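You operate a simulated robot arm through the tools that you are given. There is no shell and no other tool. Be economical: measure what you need, move in short steps, check, and stop when the job is done.

The job below is to be done with a simulated two-armed robot. You get a single attempt, and the scene is never put back.

TASK
Move the yellow tag to the empty cart's long well, route both loaded carts to WASH and free their brakes.
Fine: the carts stay where they stand.

It is judged by the outcome, as a careful person would: the job done as asked, and still so three seconds after it is handed in. It fails if anything else is knocked over, pushed out of place, dropped, spilled or broken.

THE ROBOT
Two 7-joint arms with two-finger parallel grippers on one trunk, on a base that drives. Base frame: it is fixed to the floor where the robot stands at the start and does not move with it; the origin is under the middle of the robot, x ahead of it, y to its left, z up. Lengths are in mm, angles in rad, forces in N, time in s.
The left shoulder is at the start at [50, 187, 985], the right one opposite. With the tool pointing down near the work surface each hand reaches from about 100 to 660 mm from the robot's upright axis, wherever it stands, measured 20 degrees to its own side. Places, roughly: brake lever of the cone cart [1300, -200, 700]; brake lever of the empty cart [1300, -2300, 700]; brake lever of the housing cart [700, -200, 700]; cone cart [1400, 500, 500]; housing cart [700, 500, 500]; long well of the empty cart [1100, -1800, 800]; route dial of the cone cart [1500, 0, 800]; route dial of the empty cart [1400, -2200, 800]; route dial of the housing cart [800, 0, 800]. Payload 3.43 kg a hand.
The tool frame of a hand sits at the grasp point between the pads (the TCP): z along the fingers, y along the line on which they close. The tips reach 30 mm beyond it. The gripper opens to 94 mm. The fingers are 28 mm wide and 10 mm thick; the gripper's body (50 by 96 mm) begins 55 mm behind the TCP.
Orientation is that of the tool frame in the base frame, as a unit quaternion [w, x, y, z]. With the fingers straight down and closing along the base's y, the tool's x points along the base's -x, its y along +y and its z along -z.

THE INTERFACE
- The arms move only by the tool step_arm. It takes "left_deltas", "right_deltas" or both (then of equal length, played together; a hand with none holds still); each is a list of rows, each a list of 3 entries, a list of its own where there are three numbers: the shift along the tool's x, y, z in mm, then the turn, a rotation vector about the tool's x, y, z in rad, then the gripper command, from -1 (shut) to 1 (fully open), values between in proportion. In form: [[[x, y, z], [wx, wy, wz], hand], ...]. A call has 1 to 8 rows; each row is the pose to reach, as a shift and turn from the pose commanded when the call began, along the tool's axes at that moment. Each row takes 0.2 s and may step no farther than 50 mm and 0.15 rad from the row before; otherwise, or with a gripper value out of range, the whole call is refused. A pose out of reach is approached as far as the arm can. The call stops where the force on the tool passes 50 N (or 10 N more than at its start, if that is more) or the arm is blocked; 0.2 s more then pass. The fingers move at their own pace (about 153 mm/s each) and stop on an object; they squeeze with about 44 N. The grip force told is the motor's: it shows also when the fingers shut on nothing. Time passes only in rows, and 0.2 s behind the last, so rows that repeat a pose let the fingers close. The reply holds the time, the measured pose of the TCP, the force on the tool along the base axes, the opening and the grip force, in the units named above and with some noise, with the torque about the TCP (base axes, N m) and any sound that the robot's microphone picked up.
- Cameras (640 x 400 px; columns grow to the right, rows downward): "scene" is now at [152, 2.8, 1173.2]; the picture's right is [0.01, -1.00, 0.00], its down [-0.30, -0.00, -0.95] and it looks along [0.95, 0.01, -0.30] (base axes); focal length 214 px, centre (320, 200). "left" rides on the left gripper at [76, -14, -102] in its tool frame; the picture's right is [0.18, 0.98, 0.00], its down [-0.75, 0.14, -0.64] and it looks along [-0.63, 0.12, 0.77] (tool axes); focal length 243 px, centre (320, 200). "right" rides on the right gripper at [76, 14, -102] in its tool frame; the picture's right is [-0.18, 0.98, 0.00], its down [-0.75, -0.14, -0.64] and it looks along [-0.63, -0.12, 0.77] (tool axes); focal length 243 px, centre (320, 200). There is no depth. A picture from a camera that has moved, and an enlarged one, comes with that camera's place and axes in the base frame and with its lens.
- get_image(camera): a new picture of that camera. The clock stands still meanwhile.
- lift_body(by): slides the trunk up (or, below 0, down) by that many mm; the arms and the scene camera ride with it, the base frame stays. It gives what a move gives, with no picture.
- drive_base(legs): drives the robot by 1 to 6 legs, each [ahead, left, turn to the left] in mm, mm and rad, along the robot's own axes; the way and the turn of a leg run together, so that a leg with both is an arc; at most 1500 mm and 3.142 rad a leg. The arms and the cameras ride along, it lands a little off, and it stops where it bumps. It gives what a move gives.
- head_to(pan, tilt): turns the head with the scene camera to pan (to the left, within 1.396 rad either way) and tilt (down, from -0.506 to 1.204), counted from straight ahead of the robot. It gives what a move gives.
- inspect(camera, box): a new picture of the part [left, top, right, bottom] of that camera's present view, enlarged. The clock stands still meanwhile.
- finish_job(): hands the job in; it is judged then, once.

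Go step by step. Nothing tells you exact positions but the pictures and the camera data: compare them with the known pose of the tool, close in by small moves and look again before you grip or let go. The budget is 120 turns and 92 pictures, counting those below and the enlarged ones. Unless the task says otherwise, let go and move clear before handing in, and close with one line.

The tools are called after ">>>" by a JSON object that holds its "name" and its "arguments". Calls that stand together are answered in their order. step_arm: Moves the arms, as the interface text tells. Its arguments: {"type":"object","properties":{"left_deltas":{"type":"array","items":{"type":"array"}},"right_deltas":{"type":"array","items":{"type":"array"}}},"required":[]} The other tools are called the same way: lift_body (by) slides the trunk up or down; drive_base (legs) drives the base; head_to (pan, tilt) turns the head that bears the scene camera; get_image (camera) takes a picture; inspect (camera, box) takes an enlarged picture of a part of a camera's view; finish_job () hands the job in.

At the start:

```text
time: 0.0
left_position: [375.3, 150.4, 1159.5]
left_ee_rot: [0.0, 0.0, 1.0, 0.0]
left_wrist_force: [1.0, 0.1, -0.5]
left_moment: [-0.01, -0.01, 0.0]
left_gripper_width: 94.2
left_grip_force: 0.0
right_position: [462.3, -311.1, 1112.0]
right_ee_rot: [0.001, 0.0, 1.0, 0.0]
right_wrist_force: [0.6, -0.2, -0.3]
right_moment: [0.0, 0.02, -0.04]
right_gripper_width: 94.4
right_grip_force: 0.1
trunk travel left (down, up): [-200.0, 232.0]
robot x, y, heading: [-1.2, 1.1, 0.001]
head pan, tilt: [0.009, 0.309]
```

scene: 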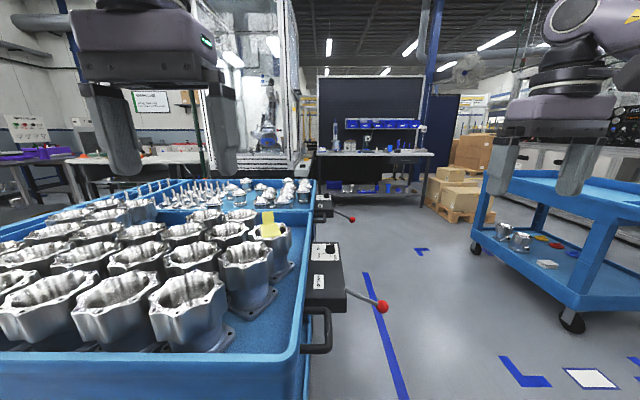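
right: 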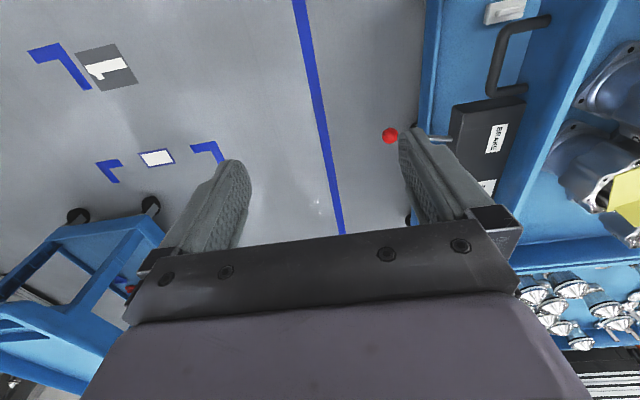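
left: 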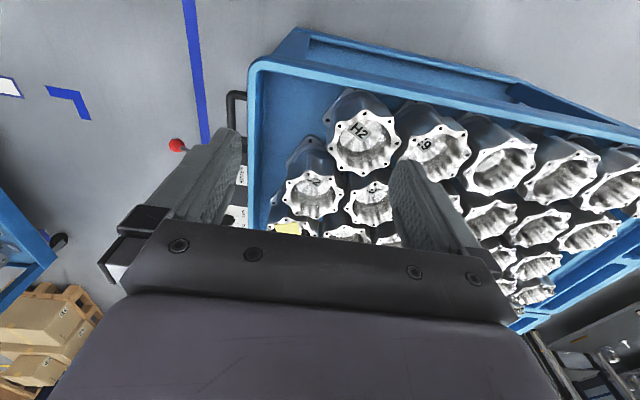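

I see the housing cart ahead-left with a control box (dial, red-knobbed lever), the cone cart behind it, and the empty cart at right. I'll look closer at the controls and the tag.

>>> {"name": "inspect", "arguments": {"camera": "scene", "box": [220, 170, 400, 360]}}

>>> {"name": "inspect", "arguments": {"camera": "right", "box": [360, 0, 640, 250]}}

>>> {"name": "inspect", "arguments": {"camera": "scene", "box": [440, 150, 640, 350]}}

```text
2.11 times, centred on (310, 265) of scene
camera zoom: at [152.0, 2.8, 1173.2], right [0.01, -1.0, 0.0], down [-0.3, 0.0, -0.95], along [0.95, 0.01, -0.3], focal length 452 px, centre (341, 63)
```

zoom: 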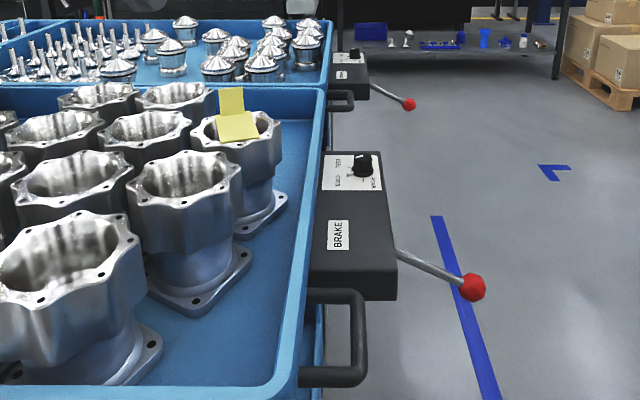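

```text
1.60 times, centred on (500, 125) of right
camera zoom: at [385.5, -296.6, 1215.6], right [0.18, 0.98, 0.0], down [0.75, -0.14, 0.64], along [0.63, -0.12, -0.77], focal length 388 px, centre (32, 320)
```

zoom: 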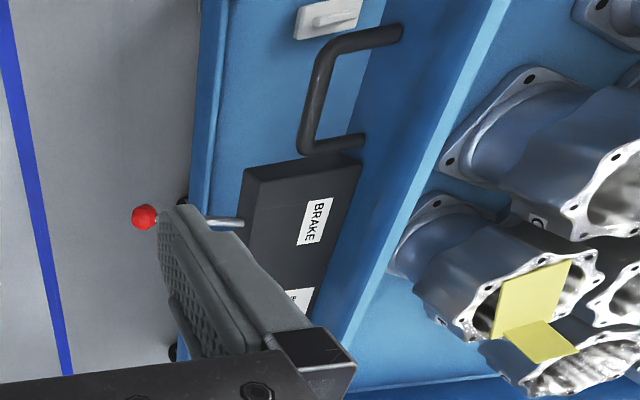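

```text
2.00 times, centred on (540, 250) of scene
camera zoom: at [152.0, 2.8, 1173.2], right [0.01, -1.0, 0.0], down [-0.3, 0.0, -0.95], along [0.95, 0.01, -0.3], focal length 429 px, centre (-120, 100)
```

zoom: 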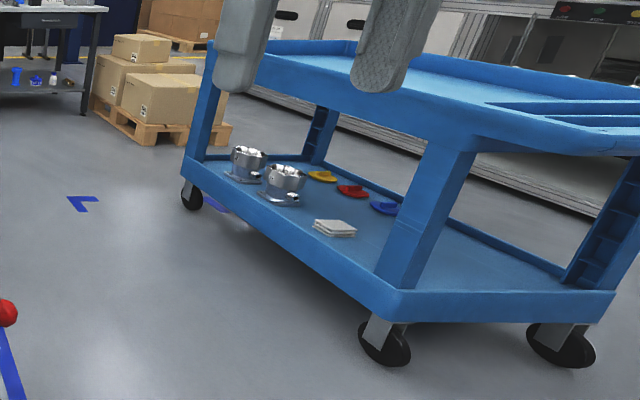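

The housing cart's controls are on its right side (dial ~[793,-25,800], knob ~[646,-169,700]), and the tag stands on a housing near [828,179,870]. I'll drive into the aisle and face that side.

>>> {"name": "drive_base", "arguments": {"legs": [[0, -550, 0], [720, 0, 0], [0, 0, 1.571]]}}

>>> {"name": "head_to", "arguments": {"pan": 0, "tilt": 0.75}}

>>> {"name": "get_image", "arguments": {"camera": "scene"}}

>>> {"name": "get_image", "arguments": {"camera": "left"}}

```text
time: 12.7
left_position: [570.7, -173.8, 1160.2]
left_ee_rot: [0.001, 0.709, -0.705, 0.0]
left_wrist_force: [-0.1, 0.5, 1.0]
left_moment: [-0.02, 0.0, -0.03]
left_gripper_width: 94.1
left_grip_force: 0.1
right_position: [1032.4, -82.5, 1111.8]
right_ee_rot: [-0.001, 0.709, -0.705, 0.0]
right_wrist_force: [0.6, -0.7, -0.6]
right_moment: [0.01, 0.0, 0.01]
right_gripper_width: 94.0
right_grip_force: 0.0
trunk travel left (down, up): [-200.0, 232.0]
robot x, y, heading: [726.9, -546.9, 1.578]
head pan, tilt: [0.009, 0.309]
```

```text
time: 13.6
left_position: [571.2, -172.5, 1159.3]
left_ee_rot: [0.0, 0.709, -0.705, 0.001]
left_wrist_force: [-0.8, 0.1, 0.6]
left_moment: [-0.02, -0.01, 0.01]
left_gripper_width: 94.1
left_grip_force: 0.1
right_position: [1032.5, -82.1, 1111.1]
right_ee_rot: [0.001, 0.709, -0.705, -0.001]
right_wrist_force: [-0.7, -0.4, 0.2]
right_moment: [0.0, -0.05, 0.01]
right_gripper_width: 94.2
right_grip_force: 0.0
trunk travel left (down, up): [-200.0, 232.0]
robot x, y, heading: [728.5, -548.2, 1.577]
head pan, tilt: [0.0, 0.75]
```

```text
85 pictures are left
camera scene: at [723.4, -403.2, 1133.8], right [1.0, 0.01, 0.0], down [0.0, -0.68, -0.73], along [0.0, 0.73, -0.68], focal length 214 px, centre (320, 200)
```

scene: 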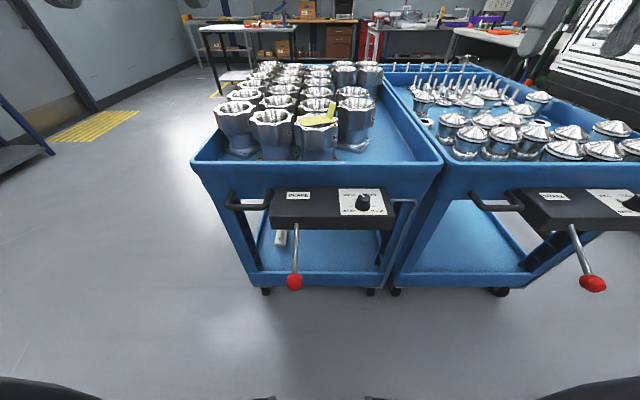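

```text
84 pictures are left
camera left: at [585.4, -248.6, 1262.3], right [-0.98, -0.19, 0.0], down [-0.15, 0.75, 0.64], along [-0.12, 0.63, -0.77], focal length 243 px, centre (320, 200)
```

left: 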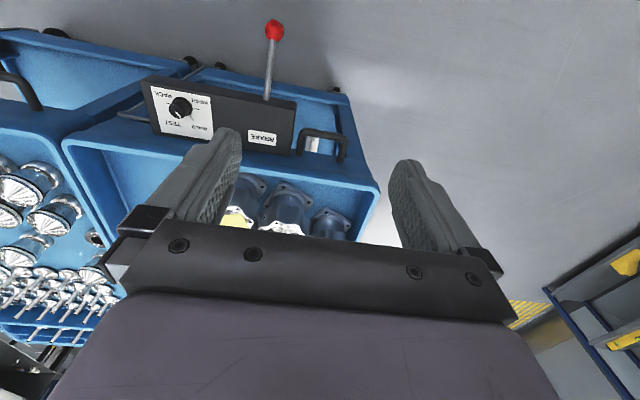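

>>> {"name": "inspect", "arguments": {"camera": "scene", "box": [260, 170, 410, 300]}}

>>> {"name": "inspect", "arguments": {"camera": "left", "box": [140, 75, 230, 145]}}

>>> {"name": "inspect", "arguments": {"camera": "scene", "box": [510, 170, 640, 300]}}

>>> {"name": "inspect", "arguments": {"camera": "scene", "box": [260, 60, 380, 160]}}

```text
3.08 times, centred on (335, 235) of scene
camera zoom: at [723.4, -403.2, 1133.8], right [1.0, 0.01, 0.0], down [0.0, -0.68, -0.73], along [0.0, 0.73, -0.68], focal length 660 px, centre (274, 92)
```

zoom: 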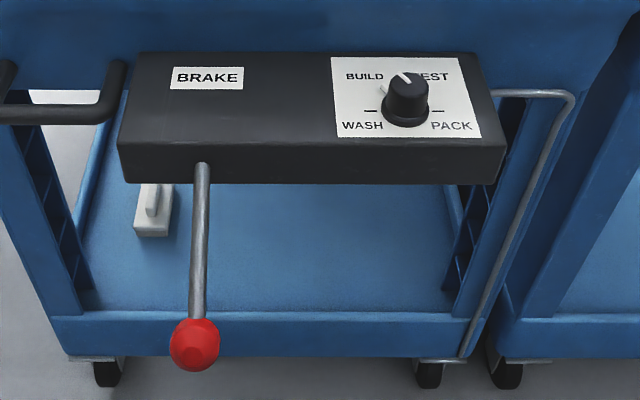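

```text
5.71 times, centred on (185, 110) of left
camera zoom: at [585.4, -248.6, 1262.3], right [-0.98, -0.19, 0.0], down [-0.15, 0.75, 0.64], along [-0.12, 0.63, -0.77], focal length 1386 px, centre (1091, 714)
```

zoom: 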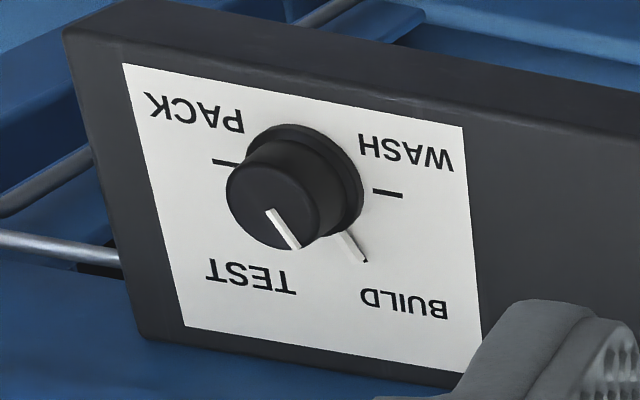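

```text
3.08 times, centred on (575, 235) of scene
camera zoom: at [723.4, -403.2, 1133.8], right [1.0, 0.01, 0.0], down [0.0, -0.68, -0.73], along [0.0, 0.73, -0.68], focal length 660 px, centre (-465, 92)
```

zoom: 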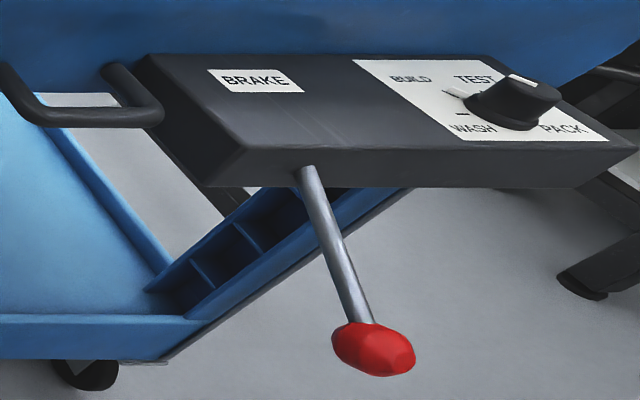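

```text
4.00 times, centred on (320, 110) of scene
camera zoom: at [723.4, -403.2, 1133.8], right [1.0, 0.01, 0.0], down [0.0, -0.68, -0.73], along [0.0, 0.73, -0.68], focal length 858 px, centre (320, 560)
```

zoom: 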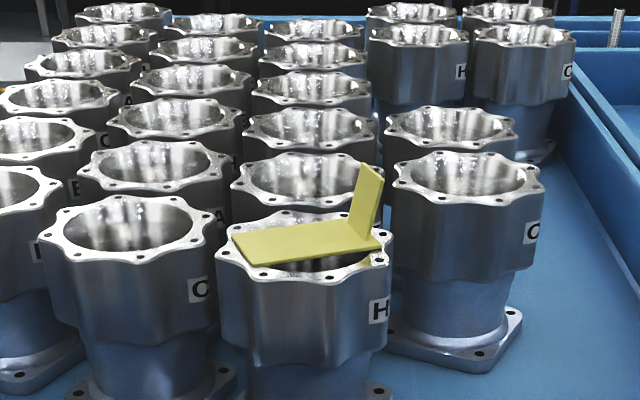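

Knob top ≈ [820,-38,806], turning on a dial with WASH at lower left; currently BUILD. The lever knob is at ≈ [666,-182,682]; I need to know which way frees it, so I lower the trunk and look for markings.

>>> {"name": "lift_body", "arguments": {"by": -150}}

>>> {"name": "inspect", "arguments": {"camera": "scene", "box": [240, 110, 440, 300]}}

>>> {"name": "inspect", "arguments": {"camera": "left", "box": [60, 0, 340, 200]}}

```text
time: 15.3
left_position: [570.7, -173.5, 1011.0]
left_ee_rot: [0.0, 0.709, -0.705, -0.001]
left_wrist_force: [0.6, -0.4, -0.5]
left_moment: [-0.01, -0.01, 0.0]
left_gripper_width: 94.3
left_grip_force: 0.1
right_position: [1033.8, -82.5, 961.0]
right_ee_rot: [0.001, 0.709, -0.705, -0.001]
right_wrist_force: [-1.2, 0.0, 0.6]
right_moment: [0.0, 0.02, -0.01]
right_gripper_width: 94.1
right_grip_force: 0.1
trunk travel left (down, up): [-50.0, 382.0]
robot x, y, heading: [726.4, -549.0, 1.573]
head pan, tilt: [0.0, 0.75]
```

```text
2.11 times, centred on (340, 205) of scene
camera zoom: at [723.4, -403.3, 983.8], right [1.0, 0.01, 0.0], down [0.0, -0.68, -0.73], along [0.0, 0.73, -0.68], focal length 452 px, centre (278, 190)
```

zoom: 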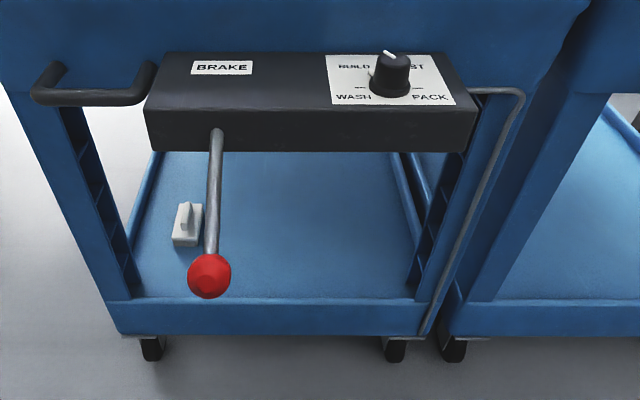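

```text
2.00 times, centred on (200, 100) of left
camera zoom: at [585.3, -248.7, 1112.4], right [-0.98, -0.19, 0.0], down [-0.15, 0.75, 0.64], along [-0.12, 0.63, -0.77], focal length 485 px, centre (560, 400)
```

zoom: 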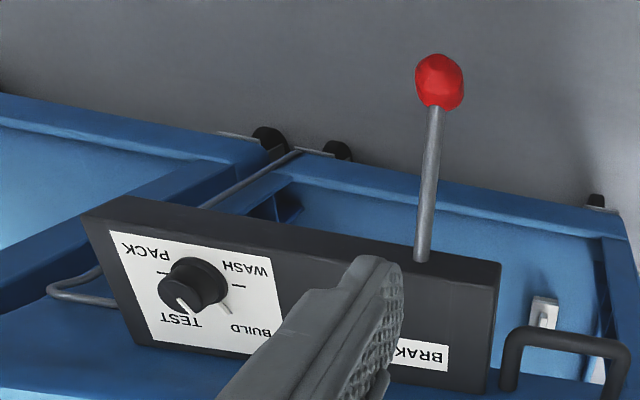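

No marking on the front so far; I'll zoom in on the front faces and look over at the empty cart's lever for comparison.

>>> {"name": "inspect", "arguments": {"camera": "scene", "box": [290, 150, 360, 200]}}

>>> {"name": "inspect", "arguments": {"camera": "scene", "box": [290, 240, 460, 330]}}

>>> {"name": "head_to", "arguments": {"pan": -1.39, "tilt": 0.3}}

>>> {"name": "get_image", "arguments": {"camera": "scene"}}

```text
8.00 times, centred on (325, 175) of scene
camera zoom: at [723.4, -403.3, 983.8], right [1.0, 0.01, 0.0], down [0.0, -0.68, -0.73], along [0.0, 0.73, -0.68], focal length 1716 px, centre (280, 400)
```

zoom: 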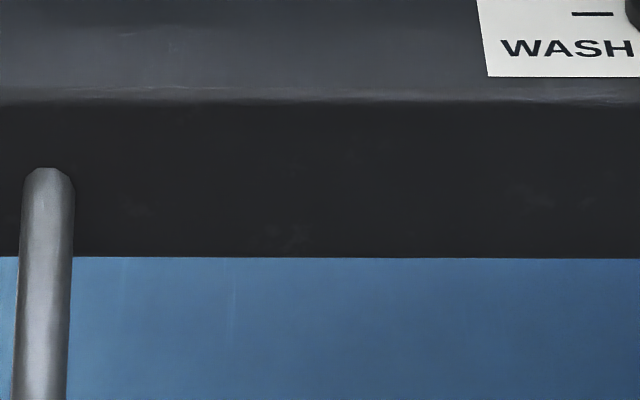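

```text
3.76 times, centred on (375, 285) of scene
camera zoom: at [723.4, -403.3, 983.8], right [1.0, 0.01, 0.0], down [0.0, -0.68, -0.73], along [0.0, 0.73, -0.68], focal length 807 px, centre (113, -120)
```

zoom: 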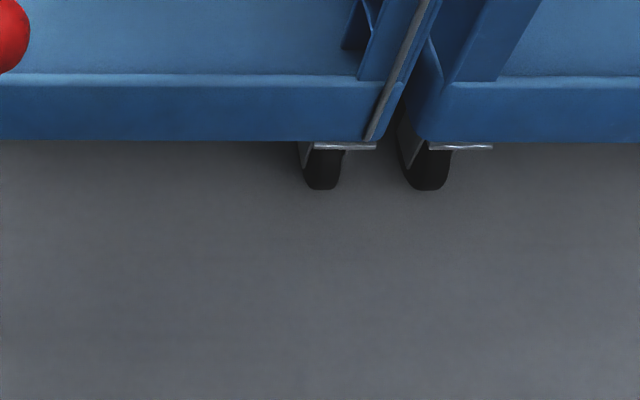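

```text
time: 16.9
left_position: [570.9, -173.4, 1009.6]
left_ee_rot: [0.0, 0.709, -0.705, 0.0]
left_wrist_force: [0.3, -0.8, -0.6]
left_moment: [-0.02, -0.01, 0.0]
left_gripper_width: 93.8
left_grip_force: 0.0
right_position: [1033.8, -82.7, 961.4]
right_ee_rot: [-0.001, 0.71, -0.705, 0.001]
right_wrist_force: [-0.2, 0.4, 0.0]
right_moment: [-0.02, 0.01, 0.04]
right_gripper_width: 94.2
right_grip_force: 0.1
trunk travel left (down, up): [-50.0, 382.0]
robot x, y, heading: [724.4, -549.9, 1.577]
head pan, tilt: [-1.389, 0.3]
```

```text
75 pictures are left
camera scene: at [815.6, -468.7, 1024.1], right [0.19, -0.98, 0.0], down [-0.29, -0.06, -0.96], along [0.94, 0.18, -0.3], focal length 214 px, centre (320, 200)
```

scene: 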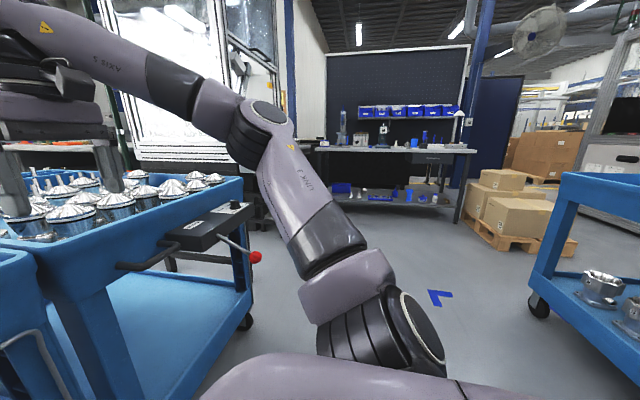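

Both loaded carts' levers slope down. I'll move the left hand above the housing cart's lever knob (~[666,-182,682]) and look again.

>>> {"name": "step_arm", "arguments": {"left_deltas": [[[4, -45, 0], [0, 0, 0], 1], [[8, -90, 5], [0, 0, 0], 1], [[8.5, -95, 50], [0, 0, 0], 1], [[8.5, -95, 100], [0, 0, 0], 1], [[8.5, -95, 150], [0, 0, 0], 1], [[8.5, -95, 200], [0, 0, 0], 1], [[8.5, -95, 230], [0, 0, 0], 1]]}}

>>> {"name": "head_to", "arguments": {"pan": 0, "tilt": 0.75}}

>>> {"name": "get_image", "arguments": {"camera": "left"}}

>>> {"name": "get_image", "arguments": {"camera": "scene"}}

```text
time: 18.4
left_position: [667.3, -179.2, 779.1]
left_ee_rot: [-0.002, 0.71, -0.705, 0.0]
left_wrist_force: [-0.5, 0.1, -0.1]
left_moment: [0.0, 0.01, 0.0]
left_gripper_width: 93.9
left_grip_force: 0.1
right_position: [1032.3, -82.4, 961.1]
right_ee_rot: [0.0, 0.709, -0.705, 0.0]
right_wrist_force: [0.3, -0.3, -0.2]
right_moment: [0.01, -0.01, -0.01]
right_gripper_width: 94.0
right_grip_force: 0.1
trunk travel left (down, up): [-50.0, 382.0]
robot x, y, heading: [721.6, -545.1, 1.578]
head pan, tilt: [-1.389, 0.3]
```

```text
time: 20.0
left_position: [668.2, -181.2, 780.3]
left_ee_rot: [0.001, 0.709, -0.705, 0.0]
left_wrist_force: [-0.3, 0.6, -1.1]
left_moment: [0.01, 0.01, 0.05]
left_gripper_width: 93.8
left_grip_force: 0.0
right_position: [1033.0, -82.1, 962.4]
right_ee_rot: [0.0, 0.709, -0.706, 0.001]
right_wrist_force: [-0.1, -0.1, -0.4]
right_moment: [0.01, 0.03, 0.01]
right_gripper_width: 93.9
right_grip_force: 0.0
trunk travel left (down, up): [-50.0, 382.0]
robot x, y, heading: [723.3, -544.7, 1.574]
head pan, tilt: [0.0, 0.75]
```

```text
74 pictures are left
camera left: at [681.7, -256.2, 882.5], right [-0.98, -0.19, 0.0], down [-0.15, 0.75, 0.64], along [-0.12, 0.63, -0.77], focal length 243 px, centre (320, 200)
```

left: 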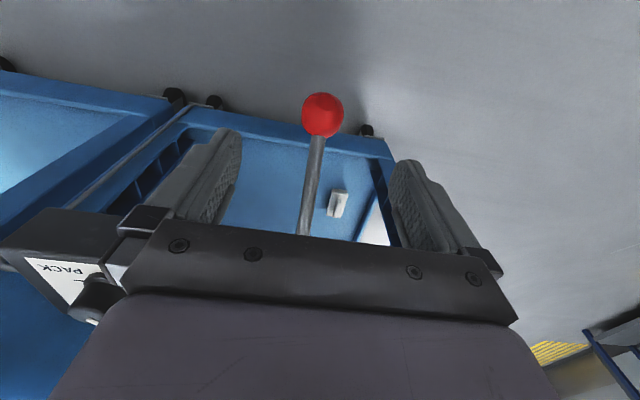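

```text
73 pictures are left
camera scene: at [723.5, -403.2, 983.8], right [1.0, 0.0, 0.0], down [0.0, -0.68, -0.73], along [0.0, 0.73, -0.68], focal length 214 px, centre (320, 200)
```

scene: 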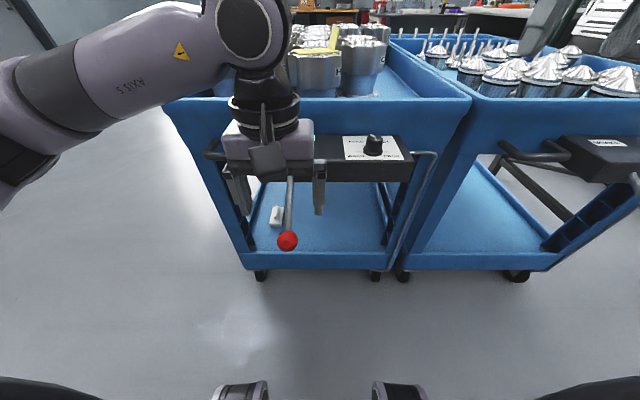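

The knob is confirmed at [666,-182,682], directly below the hand. I descend onto it and close.

>>> {"name": "step_arm", "arguments": {"left_deltas": [[[0, 0, 50], [0, 0, 0], 1], [[0, 1, 97], [0, 0, 0], 1], [[0, 1, 97], [0, 0, 0], -1], [[0, 1, 97], [0, 0, 0], -1], [[0, 1, 97], [0, 0, 0], -1]]}}

>>> {"name": "get_image", "arguments": {"camera": "left"}}

```text
time: 21.2
left_position: [664.4, -181.6, 682.2]
left_ee_rot: [0.0, 0.709, -0.705, 0.001]
left_wrist_force: [1.9, 0.6, 0.6]
left_moment: [0.31, -0.14, -0.06]
left_gripper_width: 35.6
left_grip_force: 45.2
right_position: [1033.8, -82.2, 962.6]
right_ee_rot: [-0.001, 0.709, -0.706, 0.0]
right_wrist_force: [0.8, 0.1, -1.1]
right_moment: [0.05, -0.01, -0.06]
right_gripper_width: 93.8
right_grip_force: 0.1
trunk travel left (down, up): [-50.0, 382.0]
robot x, y, heading: [723.8, -547.2, 1.576]
head pan, tilt: [0.0, 0.75]
```

```text
72 pictures are left
camera left: at [679.6, -256.3, 785.0], right [-0.98, -0.19, 0.0], down [-0.15, 0.75, 0.64], along [-0.12, 0.63, -0.77], focal length 243 px, centre (320, 200)
```

left: 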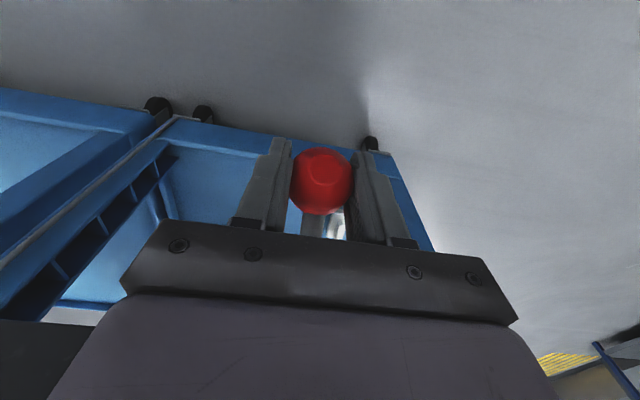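

Knob gripped (35.6 mm). I'll lift gently along the arc and watch the forces.

>>> {"name": "step_arm", "arguments": {"left_deltas": [[[4, 0, -10], [0, 0, 0], -1], [[8, 0, -20], [0, 0, 0], -1], [[12, 0, -30], [0, 0, 0], -1], [[14, 0, -40], [0, 0, 0], -1]]}}

```text
time: 22.2
left_position: [665.1, -194.4, 723.0]
left_ee_rot: [0.0, 0.709, -0.705, 0.0]
left_wrist_force: [5.3, -0.1, -12.2]
left_moment: [-1.25, -0.06, -0.01]
left_gripper_width: 35.1
left_grip_force: 44.8
right_position: [1032.9, -81.2, 961.6]
right_ee_rot: [0.0, 0.709, -0.705, 0.0]
right_wrist_force: [-0.4, 0.0, -0.2]
right_moment: [0.0, 0.01, 0.0]
right_gripper_width: 94.1
right_grip_force: 0.1
trunk travel left (down, up): [-50.0, 382.0]
robot x, y, heading: [723.1, -544.3, 1.578]
head pan, tilt: [0.0, 0.75]
```

It moves upward with about 12 N resistance. I continue the arc.

>>> {"name": "step_arm", "arguments": {"left_deltas": [[[2, 0, -12], [0, 0, 0], -1], [[2, 0, -24], [0, 0, 0], -1], [[1, 0, -36], [0, 0, 0], -1], [[-1, 0, -48], [0, 0, 0], -1], [[-4, 0, -60], [0, 0, 0], -1], [[-8, 0, -72], [0, 0, 0], -1], [[-12, 0, -82], [0, 0, 0], -1]]}}

>>> {"name": "get_image", "arguments": {"camera": "scene"}}

```text
time: 23.8
left_position: [665.2, -182.4, 804.0]
left_ee_rot: [-0.001, 0.71, -0.704, 0.001]
left_wrist_force: [6.7, -4.2, -10.8]
left_moment: [-1.31, -0.08, 0.03]
left_gripper_width: 35.2
left_grip_force: 44.8
right_position: [1033.0, -81.9, 962.0]
right_ee_rot: [0.0, 0.709, -0.705, 0.0]
right_wrist_force: [0.5, -0.1, -0.7]
right_moment: [0.02, 0.0, -0.01]
right_gripper_width: 94.2
right_grip_force: 0.0
trunk travel left (down, up): [-50.0, 382.0]
robot x, y, heading: [723.9, -545.9, 1.573]
head pan, tilt: [0.0, 0.75]
```

```text
71 pictures are left
camera scene: at [723.7, -402.8, 983.7], right [1.0, 0.01, 0.0], down [0.0, -0.68, -0.73], along [0.0, 0.73, -0.68], focal length 214 px, centre (320, 200)
```

scene: 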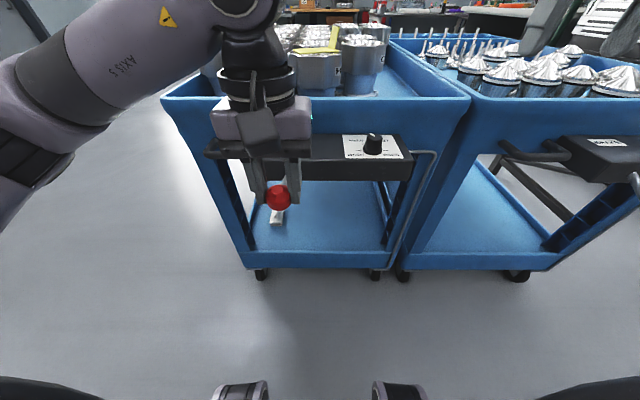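

Still moving freely with no stop; I continue up along the arc to find the end stop.

>>> {"name": "step_arm", "arguments": {"left_deltas": [[[-4, 0, -8], [0, 0, 0], -1], [[-8, 0, -16], [0, 0, 0], -1], [[-14, 0, -24], [0, 0, 0], -1], [[-20, 0, -31], [0, 0, 0], -1]]}}

```text
time: 24.8
left_position: [665.7, -159.0, 833.7]
left_ee_rot: [-0.001, 0.711, -0.703, -0.001]
left_wrist_force: [8.4, 5.8, -30.1]
left_moment: [0.39, -0.17, 0.05]
left_gripper_width: 35.4
left_grip_force: 44.7
right_position: [1034.1, -80.3, 960.0]
right_ee_rot: [-0.001, 0.709, -0.705, 0.002]
right_wrist_force: [0.1, -0.5, -1.1]
right_moment: [0.04, -0.03, -0.01]
right_gripper_width: 94.0
right_grip_force: 0.0
trunk travel left (down, up): [-50.0, 382.0]
robot x, y, heading: [725.8, -544.2, 1.574]
head pan, tilt: [0.0, 0.75]
```

Force rose to 30 N, likely the end stop. I'll nudge a bit more, then release and look.

>>> {"name": "step_arm", "arguments": {"left_deltas": [[[-2, 0, -4], [0, 0, 0], -1], [[-3, 0, -6], [0, 0, 0], -1]]}}

>>> {"name": "step_arm", "arguments": {"left_deltas": [[[0, 0, 0], [0, 0, 0], 1], [[0, 0, 0], [0, 0, 0], 1], [[0, 0, -40], [0, 0, 0], 1], [[0, 0, -80], [0, 0, 0], 1]]}}

>>> {"name": "get_image", "arguments": {"camera": "left"}}

>>> {"name": "get_image", "arguments": {"camera": "scene"}}

```text
time: 25.4
left_position: [664.1, -160.0, 843.1]
left_ee_rot: [-0.001, 0.709, -0.705, 0.001]
left_wrist_force: [-0.6, 0.2, 0.3]
left_moment: [0.0, 0.02, 0.0]
left_gripper_width: 0.2
left_grip_force: 33.7
right_position: [1032.1, -82.6, 961.0]
right_ee_rot: [0.0, 0.709, -0.705, 0.0]
right_wrist_force: [-1.2, 0.1, 0.2]
right_moment: [0.0, 0.01, 0.01]
right_gripper_width: 93.7
right_grip_force: 0.1
trunk travel left (down, up): [-50.0, 382.0]
robot x, y, heading: [722.4, -547.3, 1.575]
head pan, tilt: [0.0, 0.75]
```

```text
time: 26.4
left_position: [664.8, -160.6, 920.6]
left_ee_rot: [0.0, 0.709, -0.705, 0.0]
left_wrist_force: [-0.5, 0.5, -0.5]
left_moment: [0.02, -0.01, -0.01]
left_gripper_width: 94.0
left_grip_force: 0.1
right_position: [1033.6, -82.9, 961.6]
right_ee_rot: [0.0, 0.709, -0.705, 0.0]
right_wrist_force: [0.2, 0.8, -0.7]
right_moment: [-0.01, 0.03, -0.01]
right_gripper_width: 94.0
right_grip_force: 0.0
trunk travel left (down, up): [-50.0, 382.0]
robot x, y, heading: [726.9, -547.5, 1.574]
head pan, tilt: [0.0, 0.75]
```

```text
70 pictures are left
camera left: at [678.9, -236.5, 1023.8], right [-0.98, -0.19, 0.0], down [-0.15, 0.75, 0.64], along [-0.12, 0.63, -0.77], focal length 243 px, centre (320, 200)
```

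left: 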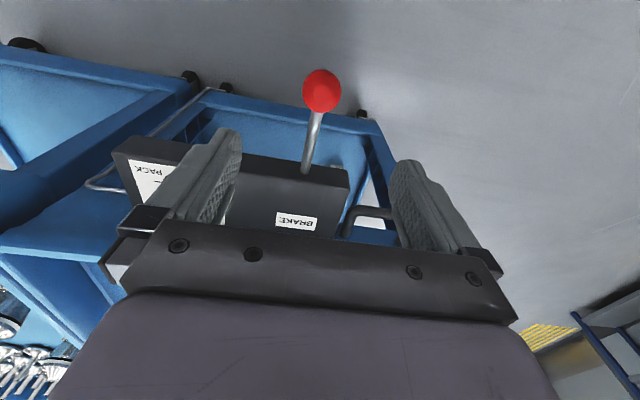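

```text
69 pictures are left
camera scene: at [723.4, -403.3, 983.7], right [1.0, 0.01, 0.0], down [0.0, -0.68, -0.73], along [0.0, 0.73, -0.68], focal length 214 px, centre (320, 200)
```

scene: 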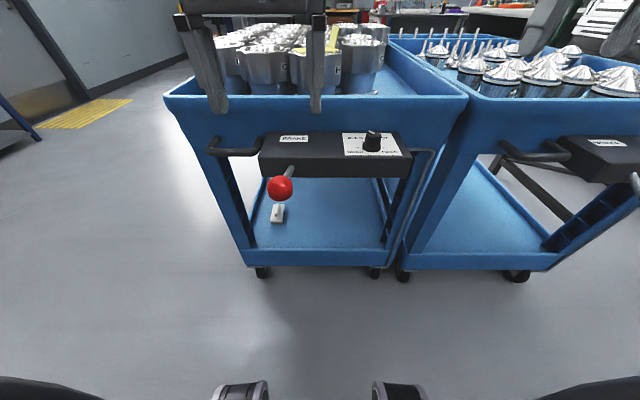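

The lever is up and stays at z≈795 (stop reached). Next the dial; I check the tray rim height behind it for gripper clearance.

>>> {"name": "inspect", "arguments": {"camera": "scene", "box": [320, 70, 480, 170]}}

>>> {"name": "get_image", "arguments": {"camera": "right"}}

```text
4.00 times, centred on (400, 120) of scene
camera zoom: at [723.4, -403.3, 983.7], right [1.0, 0.01, 0.0], down [0.0, -0.68, -0.73], along [0.0, 0.73, -0.68], focal length 858 px, centre (0, 520)
```

zoom: 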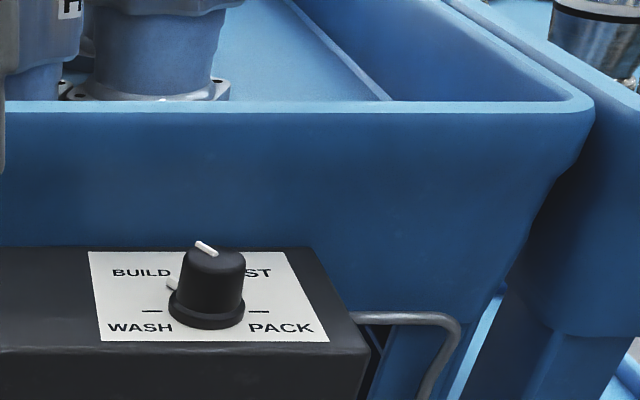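

```text
67 pictures are left
camera right: at [1018.2, -158.1, 1065.6], right [-0.98, 0.18, 0.0], down [0.14, 0.75, 0.64], along [0.12, 0.63, -0.77], focal length 243 px, centre (320, 200)
```

right: 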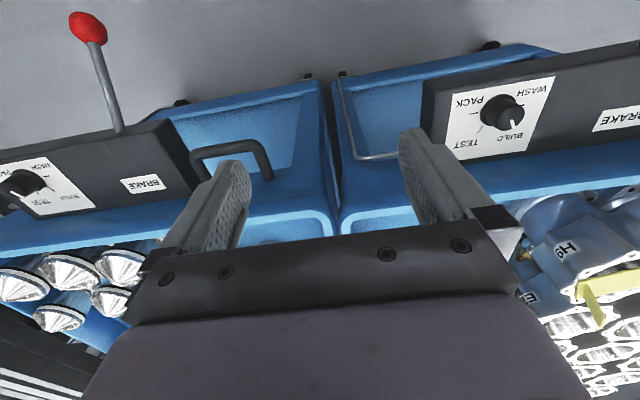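

I need the knob height more precisely; zooming from the right hand camera.

>>> {"name": "inspect", "arguments": {"camera": "right", "box": [440, 70, 560, 170]}}

>>> {"name": "inspect", "arguments": {"camera": "scene", "box": [340, 120, 410, 165]}}

```text
4.00 times, centred on (500, 120) of right
camera zoom: at [1018.2, -158.1, 1065.6], right [-0.98, 0.18, 0.0], down [0.14, 0.75, 0.64], along [0.12, 0.63, -0.77], focal length 970 px, centre (-400, 520)
```

zoom: 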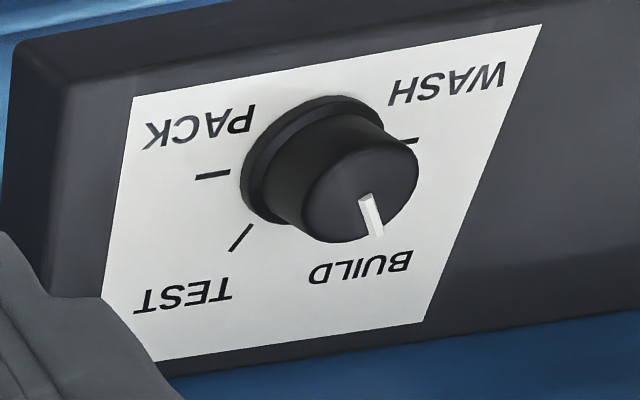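

```text
8.89 times, centred on (375, 142) of scene
camera zoom: at [723.4, -403.3, 983.7], right [1.0, 0.01, 0.0], down [0.0, -0.68, -0.73], along [0.0, 0.73, -0.68], focal length 1906 px, centre (-169, 711)
```

zoom: 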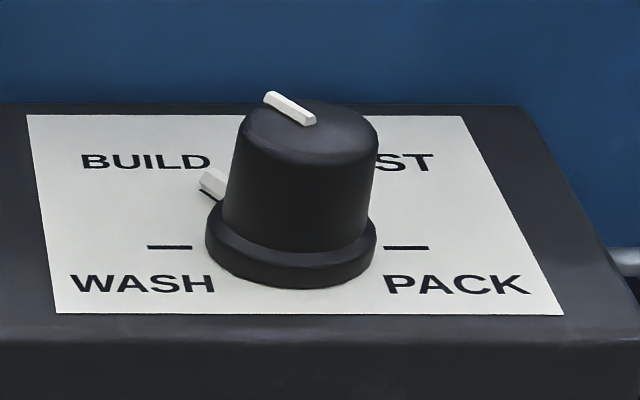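

Knob cap refined to [826.7,-16.3,795] over a plate at z≈765; the rim (~[.,85,832]) is clear of the gripper body. I move the right hand above it and the left hand aside.

>>> {"name": "step_arm", "arguments": {"left_deltas": [[[0, 20, 0], [0, 0, 0], 1], [[0, 40, 0], [0, 0, 0], 1], [[0, 60, 0], [0, 0, 0], 1], [[0, 80, 0], [0, 0, 0], 1], [[0, 80, 0], [0, 0, 0], 1], [[0, 80, 0], [0, 0, 0], 1], [[0, 80, 0], [0, 0, 0], 1]], "right_deltas": [[[-13, 41, 0], [0, 0, 0], 1], [[-26, 82, 0], [0, 0, 0], 1], [[-40, 123, 0], [0, 0, 0], 1], [[-54, 165, 0], [0, 0, 0], 1], [[-66.8, 206, 0], [0, 0, 0], 1], [[-66.8, 206, 45], [0, 0, 0], 1], [[-66.8, 206, 90], [0, 0, 0], 1]]}}

>>> {"name": "get_image", "arguments": {"camera": "right"}}

>>> {"name": "get_image", "arguments": {"camera": "scene"}}

```text
time: 28.0
left_position: [583.3, -160.6, 921.2]
left_ee_rot: [0.0, 0.708, -0.706, 0.0]
left_wrist_force: [-0.3, 1.1, 1.2]
left_moment: [0.01, 0.01, 0.01]
left_gripper_width: 94.1
left_grip_force: 0.0
right_position: [825.5, -16.9, 872.8]
right_ee_rot: [-0.001, 0.709, -0.705, 0.0]
right_wrist_force: [0.0, -0.5, -0.5]
right_moment: [-0.04, -0.01, 0.01]
right_gripper_width: 93.7
right_grip_force: 0.0
right hand out of reach, approached as far as the arm can: row 5
trunk travel left (down, up): [-50.0, 382.0]
robot x, y, heading: [726.1, -547.9, 1.575]
head pan, tilt: [0.0, 0.75]
```

```text
64 pictures are left
camera right: at [810.5, -92.9, 975.9], right [-0.98, 0.18, 0.0], down [0.14, 0.75, 0.64], along [0.12, 0.63, -0.77], focal length 243 px, centre (320, 200)
```

right: 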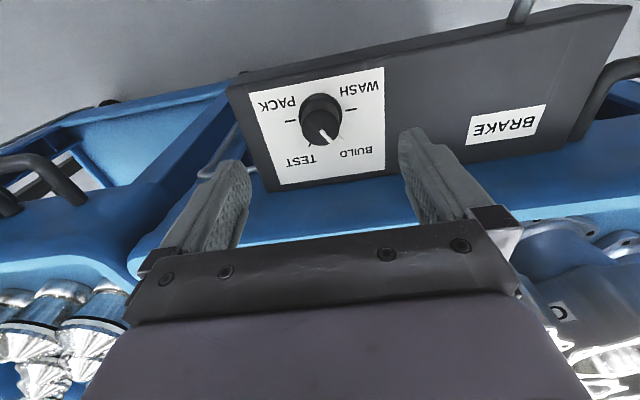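

```text
63 pictures are left
camera scene: at [723.4, -403.2, 983.8], right [1.0, 0.01, 0.0], down [0.0, -0.68, -0.73], along [0.0, 0.73, -0.68], focal length 214 px, centre (320, 200)
```

scene: 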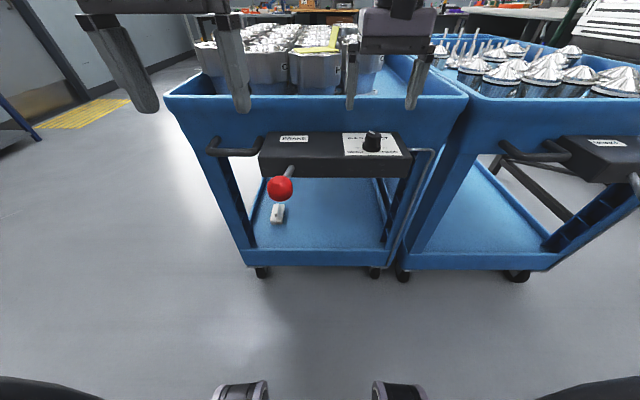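

The knob is centred beneath the right hand (pointer at BUILD; WASH tick ~45–60° further counter-clockwise from above). I descend and grip it.

>>> {"name": "step_arm", "arguments": {"right_deltas": [[[0, 0, 40], [0, 0, 0], 1], [[0, 0, 66], [0, 0, 0], 1], [[0, 0, 66], [0, 0, 0], -1], [[0, 0, 66], [0, 0, 0], -1], [[0, 0, 66], [0, 0, 0], -1]]}}

```text
time: 29.2
left_position: [584.9, -160.4, 920.9]
left_ee_rot: [0.0, 0.709, -0.705, 0.0]
left_wrist_force: [-0.3, 0.2, -0.4]
left_moment: [0.03, 0.02, 0.01]
left_gripper_width: 94.1
left_grip_force: 0.1
right_position: [825.3, -16.2, 805.8]
right_ee_rot: [0.0, 0.709, -0.705, -0.002]
right_wrist_force: [-3.2, -0.4, -2.3]
right_moment: [1.0, 0.17, -0.03]
right_gripper_width: 34.3
right_grip_force: 45.4
trunk travel left (down, up): [-50.0, 382.0]
robot x, y, heading: [725.9, -546.5, 1.577]
head pan, tilt: [0.0, 0.75]
```

Gripped at 34 mm. Turning counter-clockwise (negative about tool z) by 0.75 rad.

>>> {"name": "step_arm", "arguments": {"right_deltas": [[[0, 0, 0], [0, 0, -0.14], -1], [[0, 0, 0], [0, 0, -0.28], -1], [[0, 0, 0], [0, 0, -0.42], -1], [[0, 0, 0], [0, 0, -0.56], -1], [[0, 0, 0], [0, 0, -0.7], -1], [[0, 0, 0], [0, 0, -0.78], -1]]}}

>>> {"name": "inspect", "arguments": {"camera": "scene", "box": [330, 100, 420, 165]}}

>>> {"name": "inspect", "arguments": {"camera": "right", "box": [200, 80, 440, 240]}}

```text
time: 30.6
left_position: [581.5, -160.9, 921.4]
left_ee_rot: [0.0, 0.71, -0.704, 0.001]
left_wrist_force: [-0.1, -0.3, 0.1]
left_moment: [0.02, 0.05, -0.01]
left_gripper_width: 94.2
left_grip_force: 0.1
right_position: [826.9, -21.7, 804.3]
right_ee_rot: [0.0, 0.918, -0.397, -0.004]
right_wrist_force: [-18.5, -2.5, 6.5]
right_moment: [0.48, 1.48, 0.09]
right_gripper_width: 34.1
right_grip_force: 44.3
right hand out of reach, approached as far as the arm can: row 6
trunk travel left (down, up): [-50.0, 382.0]
robot x, y, heading: [723.2, -545.7, 1.574]
head pan, tilt: [0.0, 0.75]
```

```text
6.15 times, centred on (375, 132) of scene
camera zoom: at [722.1, -403.9, 984.1], right [1.0, 0.01, 0.0], down [0.01, -0.68, -0.73], along [0.0, 0.73, -0.68], focal length 1320 px, centre (-18, 615)
```

zoom: 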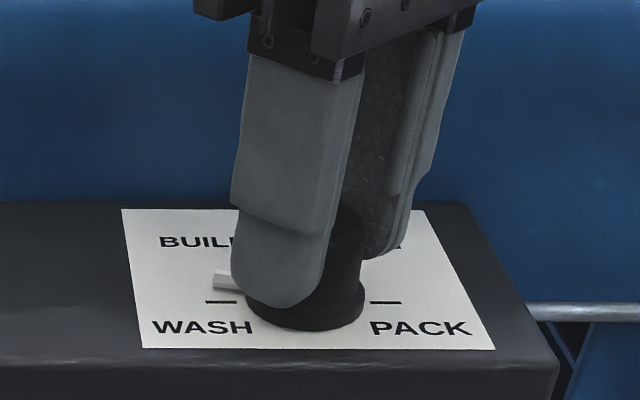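

```text
2.50 times, centred on (320, 160) of right
camera zoom: at [868.2, -85.6, 909.1], right [-0.84, -0.54, 0.0], down [-0.41, 0.64, 0.65], along [-0.35, 0.54, -0.76], focal length 606 px, centre (320, 300)
```

zoom: 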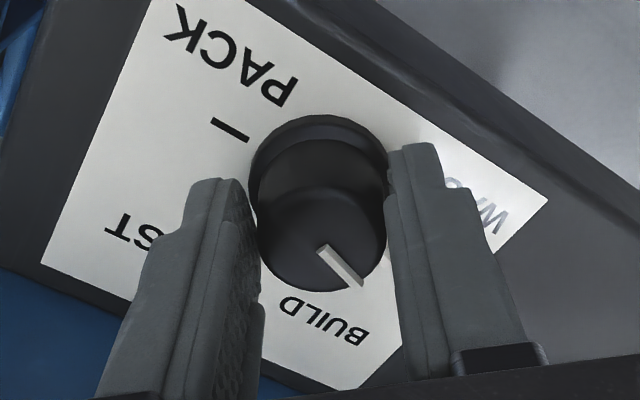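

The pointer has moved most of the way (about 15° short), but the arm hit its reach limit. I release, rise, and drive 90 mm closer before regripping.

>>> {"name": "step_arm", "arguments": {"right_deltas": [[[0, 0, 0], [0, 0, 0], 1], [[0, 0, 0], [0, 0, 0], 1], [[0, 0, -40], [0, 0, 0], 1], [[0, 0, -80], [0, 0, 0.14], 1], [[0, 0, -110], [0, 0, 0.28], 1], [[0, 0, -110], [0, 0, 0.42], 1], [[0, 0, -110], [0, 0, 0.56], 1]]}}

>>> {"name": "inspect", "arguments": {"camera": "scene", "box": [330, 100, 420, 165]}}

>>> {"name": "drive_base", "arguments": {"legs": [[90, 0, 0]]}}

>>> {"name": "get_image", "arguments": {"camera": "right"}}

```text
time: 32.2
left_position: [584.2, -160.3, 920.4]
left_ee_rot: [0.0, 0.709, -0.705, 0.0]
left_wrist_force: [0.3, -0.2, -0.8]
left_moment: [0.0, 0.02, 0.03]
left_gripper_width: 94.2
left_grip_force: 0.1
right_position: [832.4, -20.6, 914.5]
right_ee_rot: [0.0, 0.781, -0.624, -0.001]
right_wrist_force: [0.5, 0.1, -0.1]
right_moment: [0.01, -0.01, 0.01]
right_gripper_width: 94.0
right_grip_force: 0.1
right hand out of reach, approached as far as the arm can: row 3
trunk travel left (down, up): [-50.0, 382.0]
robot x, y, heading: [720.6, -542.5, 1.574]
head pan, tilt: [0.0, 0.75]
```

```text
6.15 times, centred on (375, 132) of scene
camera zoom: at [723.4, -403.2, 983.8], right [1.0, 0.01, 0.0], down [0.0, -0.68, -0.73], along [0.0, 0.73, -0.68], focal length 1320 px, centre (-18, 615)
```

zoom: 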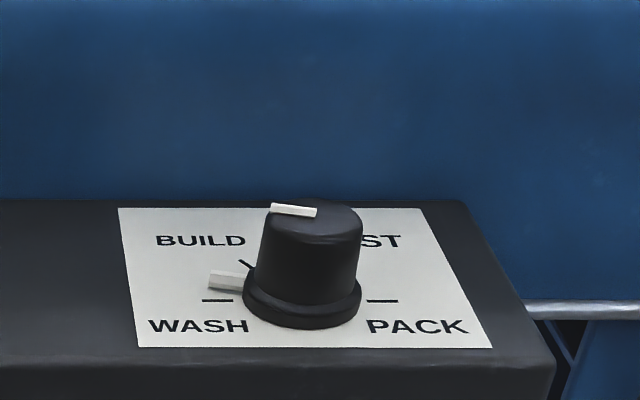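

```text
time: 33.3
left_position: [583.8, -71.2, 922.1]
left_ee_rot: [0.0, 0.709, -0.706, 0.001]
left_wrist_force: [0.5, -0.1, 0.1]
left_moment: [-0.01, 0.02, -0.01]
left_gripper_width: 93.9
left_grip_force: 0.1
right_position: [832.2, 70.6, 913.5]
right_ee_rot: [0.0, 0.782, -0.624, -0.001]
right_wrist_force: [-0.7, 0.0, -0.2]
right_moment: [-0.01, 0.0, -0.04]
right_gripper_width: 94.3
right_grip_force: 0.0
trunk travel left (down, up): [-50.0, 382.0]
robot x, y, heading: [726.7, -458.8, 1.576]
head pan, tilt: [0.0, 0.75]
```

```text
59 pictures are left
camera right: at [834.0, -6.9, 1017.8], right [-1.0, -0.04, 0.0], down [-0.03, 0.77, 0.64], along [-0.03, 0.64, -0.77], focal length 243 px, centre (320, 200)
```

right: 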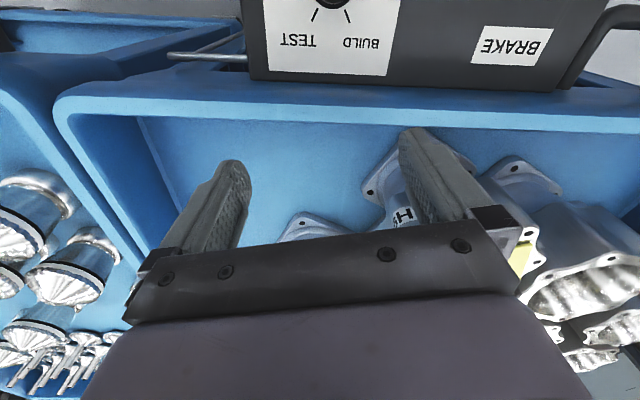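

The pointer is ~18° short of WASH. I bring the right hand back over the knob, descend, grip and turn a further 0.3 rad.

>>> {"name": "step_arm", "arguments": {"right_deltas": [[[42, 12.5, 0], [0, 0, 0], 1], [[84.2, 25.1, 0], [0, 0, 0], 1], [[84.2, 25.1, 45], [0, 0, 0], 1], [[84.2, 25.1, 85], [0, 0, 0], 1], [[84.2, 25.1, 108], [0, 0, 0], 1], [[84.2, 25.1, 108], [0, 0, 0], -1], [[84.2, 25.1, 108], [0, 0, 0], -1], [[84.2, 25.1, 108], [0, 0, 0], -1]]}}

>>> {"name": "step_arm", "arguments": {"right_deltas": [[[0, 0, 0], [0, 0, -0.12], -1], [[0, 0, 0], [0, 0, -0.24], -1], [[0, 0, 0], [0, 0, -0.34], -1], [[0, 0, 0], [0, 0, -0.34], -1]]}}

>>> {"name": "step_arm", "arguments": {"right_deltas": [[[0, 0, 0], [0, 0, 0], 1], [[0, 0, 0], [0, 0, 0], 1], [[0, 0, -40], [0, 0, 0], 1], [[0, 0, -80], [0, 0, 0], 1], [[0, 0, -110], [0, 0, 0], 1]]}}

>>> {"name": "get_image", "arguments": {"camera": "scene"}}

>>> {"name": "get_image", "arguments": {"camera": "right"}}

```text
time: 35.1
left_position: [583.7, -72.1, 922.3]
left_ee_rot: [0.0, 0.709, -0.705, 0.001]
left_wrist_force: [-0.6, 0.3, -0.4]
left_moment: [0.0, 0.0, 0.0]
left_gripper_width: 93.7
left_grip_force: 0.0
right_position: [826.1, -18.1, 805.8]
right_ee_rot: [0.0, 0.782, -0.624, -0.001]
right_wrist_force: [-3.1, -2.5, -2.8]
right_moment: [0.86, 0.34, 0.02]
right_gripper_width: 34.0
right_grip_force: 45.4
trunk travel left (down, up): [-50.0, 382.0]
robot x, y, heading: [721.5, -457.5, 1.576]
head pan, tilt: [0.0, 0.75]
```

```text
time: 36.1
left_position: [583.0, -71.1, 922.3]
left_ee_rot: [-0.002, 0.709, -0.706, 0.0]
left_wrist_force: [0.4, -0.9, 0.5]
left_moment: [0.0, -0.01, 0.01]
left_gripper_width: 94.1
left_grip_force: 0.1
right_position: [824.8, -18.9, 807.0]
right_ee_rot: [0.0, 0.877, -0.481, 0.0]
right_wrist_force: [-11.5, -3.7, 0.2]
right_moment: [-0.23, 0.28, -0.74]
right_gripper_width: 34.2
right_grip_force: 44.5
trunk travel left (down, up): [-50.0, 382.0]
robot x, y, heading: [721.3, -458.8, 1.577]
head pan, tilt: [0.0, 0.75]
```

```text
time: 37.3
left_position: [583.7, -70.7, 922.9]
left_ee_rot: [0.0, 0.709, -0.705, 0.001]
left_wrist_force: [-0.1, 1.1, -0.8]
left_moment: [0.01, 0.0, 0.02]
left_gripper_width: 93.9
left_grip_force: 0.1
right_position: [824.3, -18.1, 916.4]
right_ee_rot: [0.0, 0.876, -0.481, 0.0]
right_wrist_force: [0.3, -1.7, -0.8]
right_moment: [-0.01, 0.02, -0.02]
right_gripper_width: 93.8
right_grip_force: 0.1
trunk travel left (down, up): [-50.0, 382.0]
robot x, y, heading: [723.7, -456.8, 1.576]
head pan, tilt: [0.0, 0.75]
```

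```text
58 pictures are left
camera scene: at [723.0, -314.1, 983.7], right [1.0, 0.01, 0.0], down [0.0, -0.68, -0.73], along [0.0, 0.73, -0.68], focal length 214 px, centre (320, 200)
```

scene: 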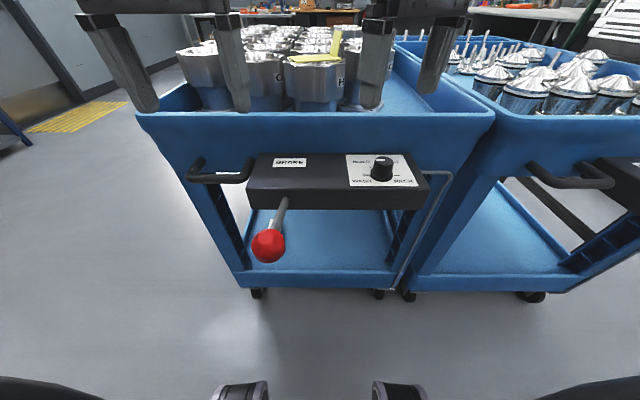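

```text
57 pictures are left
camera right: at [852.5, -88.7, 1020.4], right [-0.93, -0.37, 0.0], down [-0.28, 0.71, 0.64], along [-0.24, 0.6, -0.77], focal length 243 px, centre (320, 200)
```

right: 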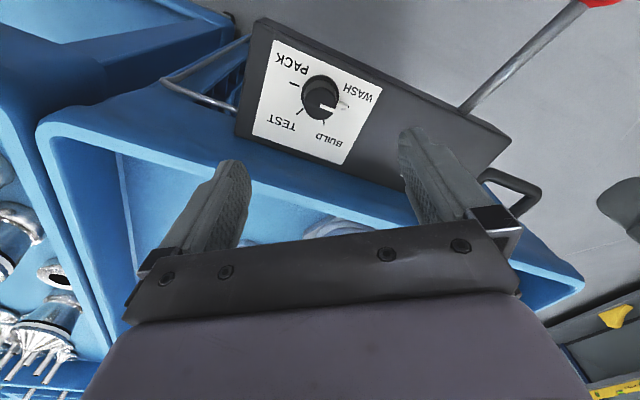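

>>> {"name": "inspect", "arguments": {"camera": "right", "box": [260, 40, 380, 150]}}

>>> {"name": "inspect", "arguments": {"camera": "scene", "box": [335, 140, 425, 200]}}

```text
3.64 times, centred on (320, 95) of right
camera zoom: at [852.5, -88.7, 1020.4], right [-0.93, -0.37, 0.0], down [-0.28, 0.71, 0.64], along [-0.24, 0.6, -0.77], focal length 882 px, centre (320, 582)
```

zoom: 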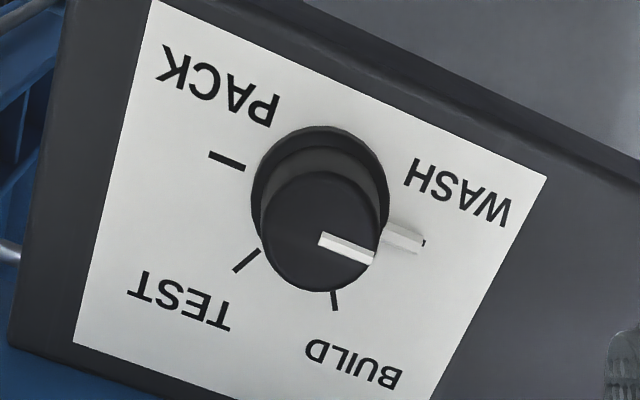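

```text
6.67 times, centred on (380, 170) of scene
camera zoom: at [723.0, -314.1, 983.7], right [1.0, 0.01, 0.0], down [0.0, -0.68, -0.73], along [0.0, 0.73, -0.68], focal length 1430 px, centre (-80, 400)
```

zoom: 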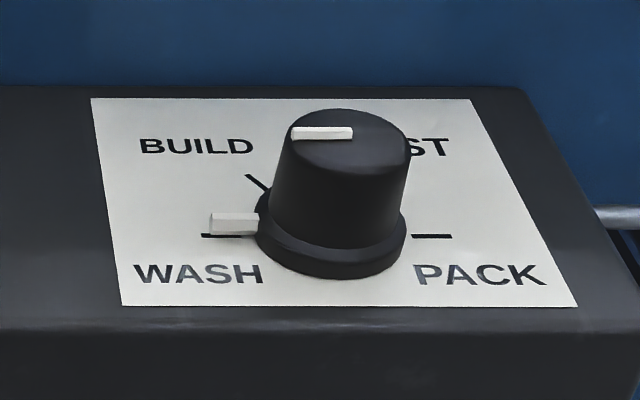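

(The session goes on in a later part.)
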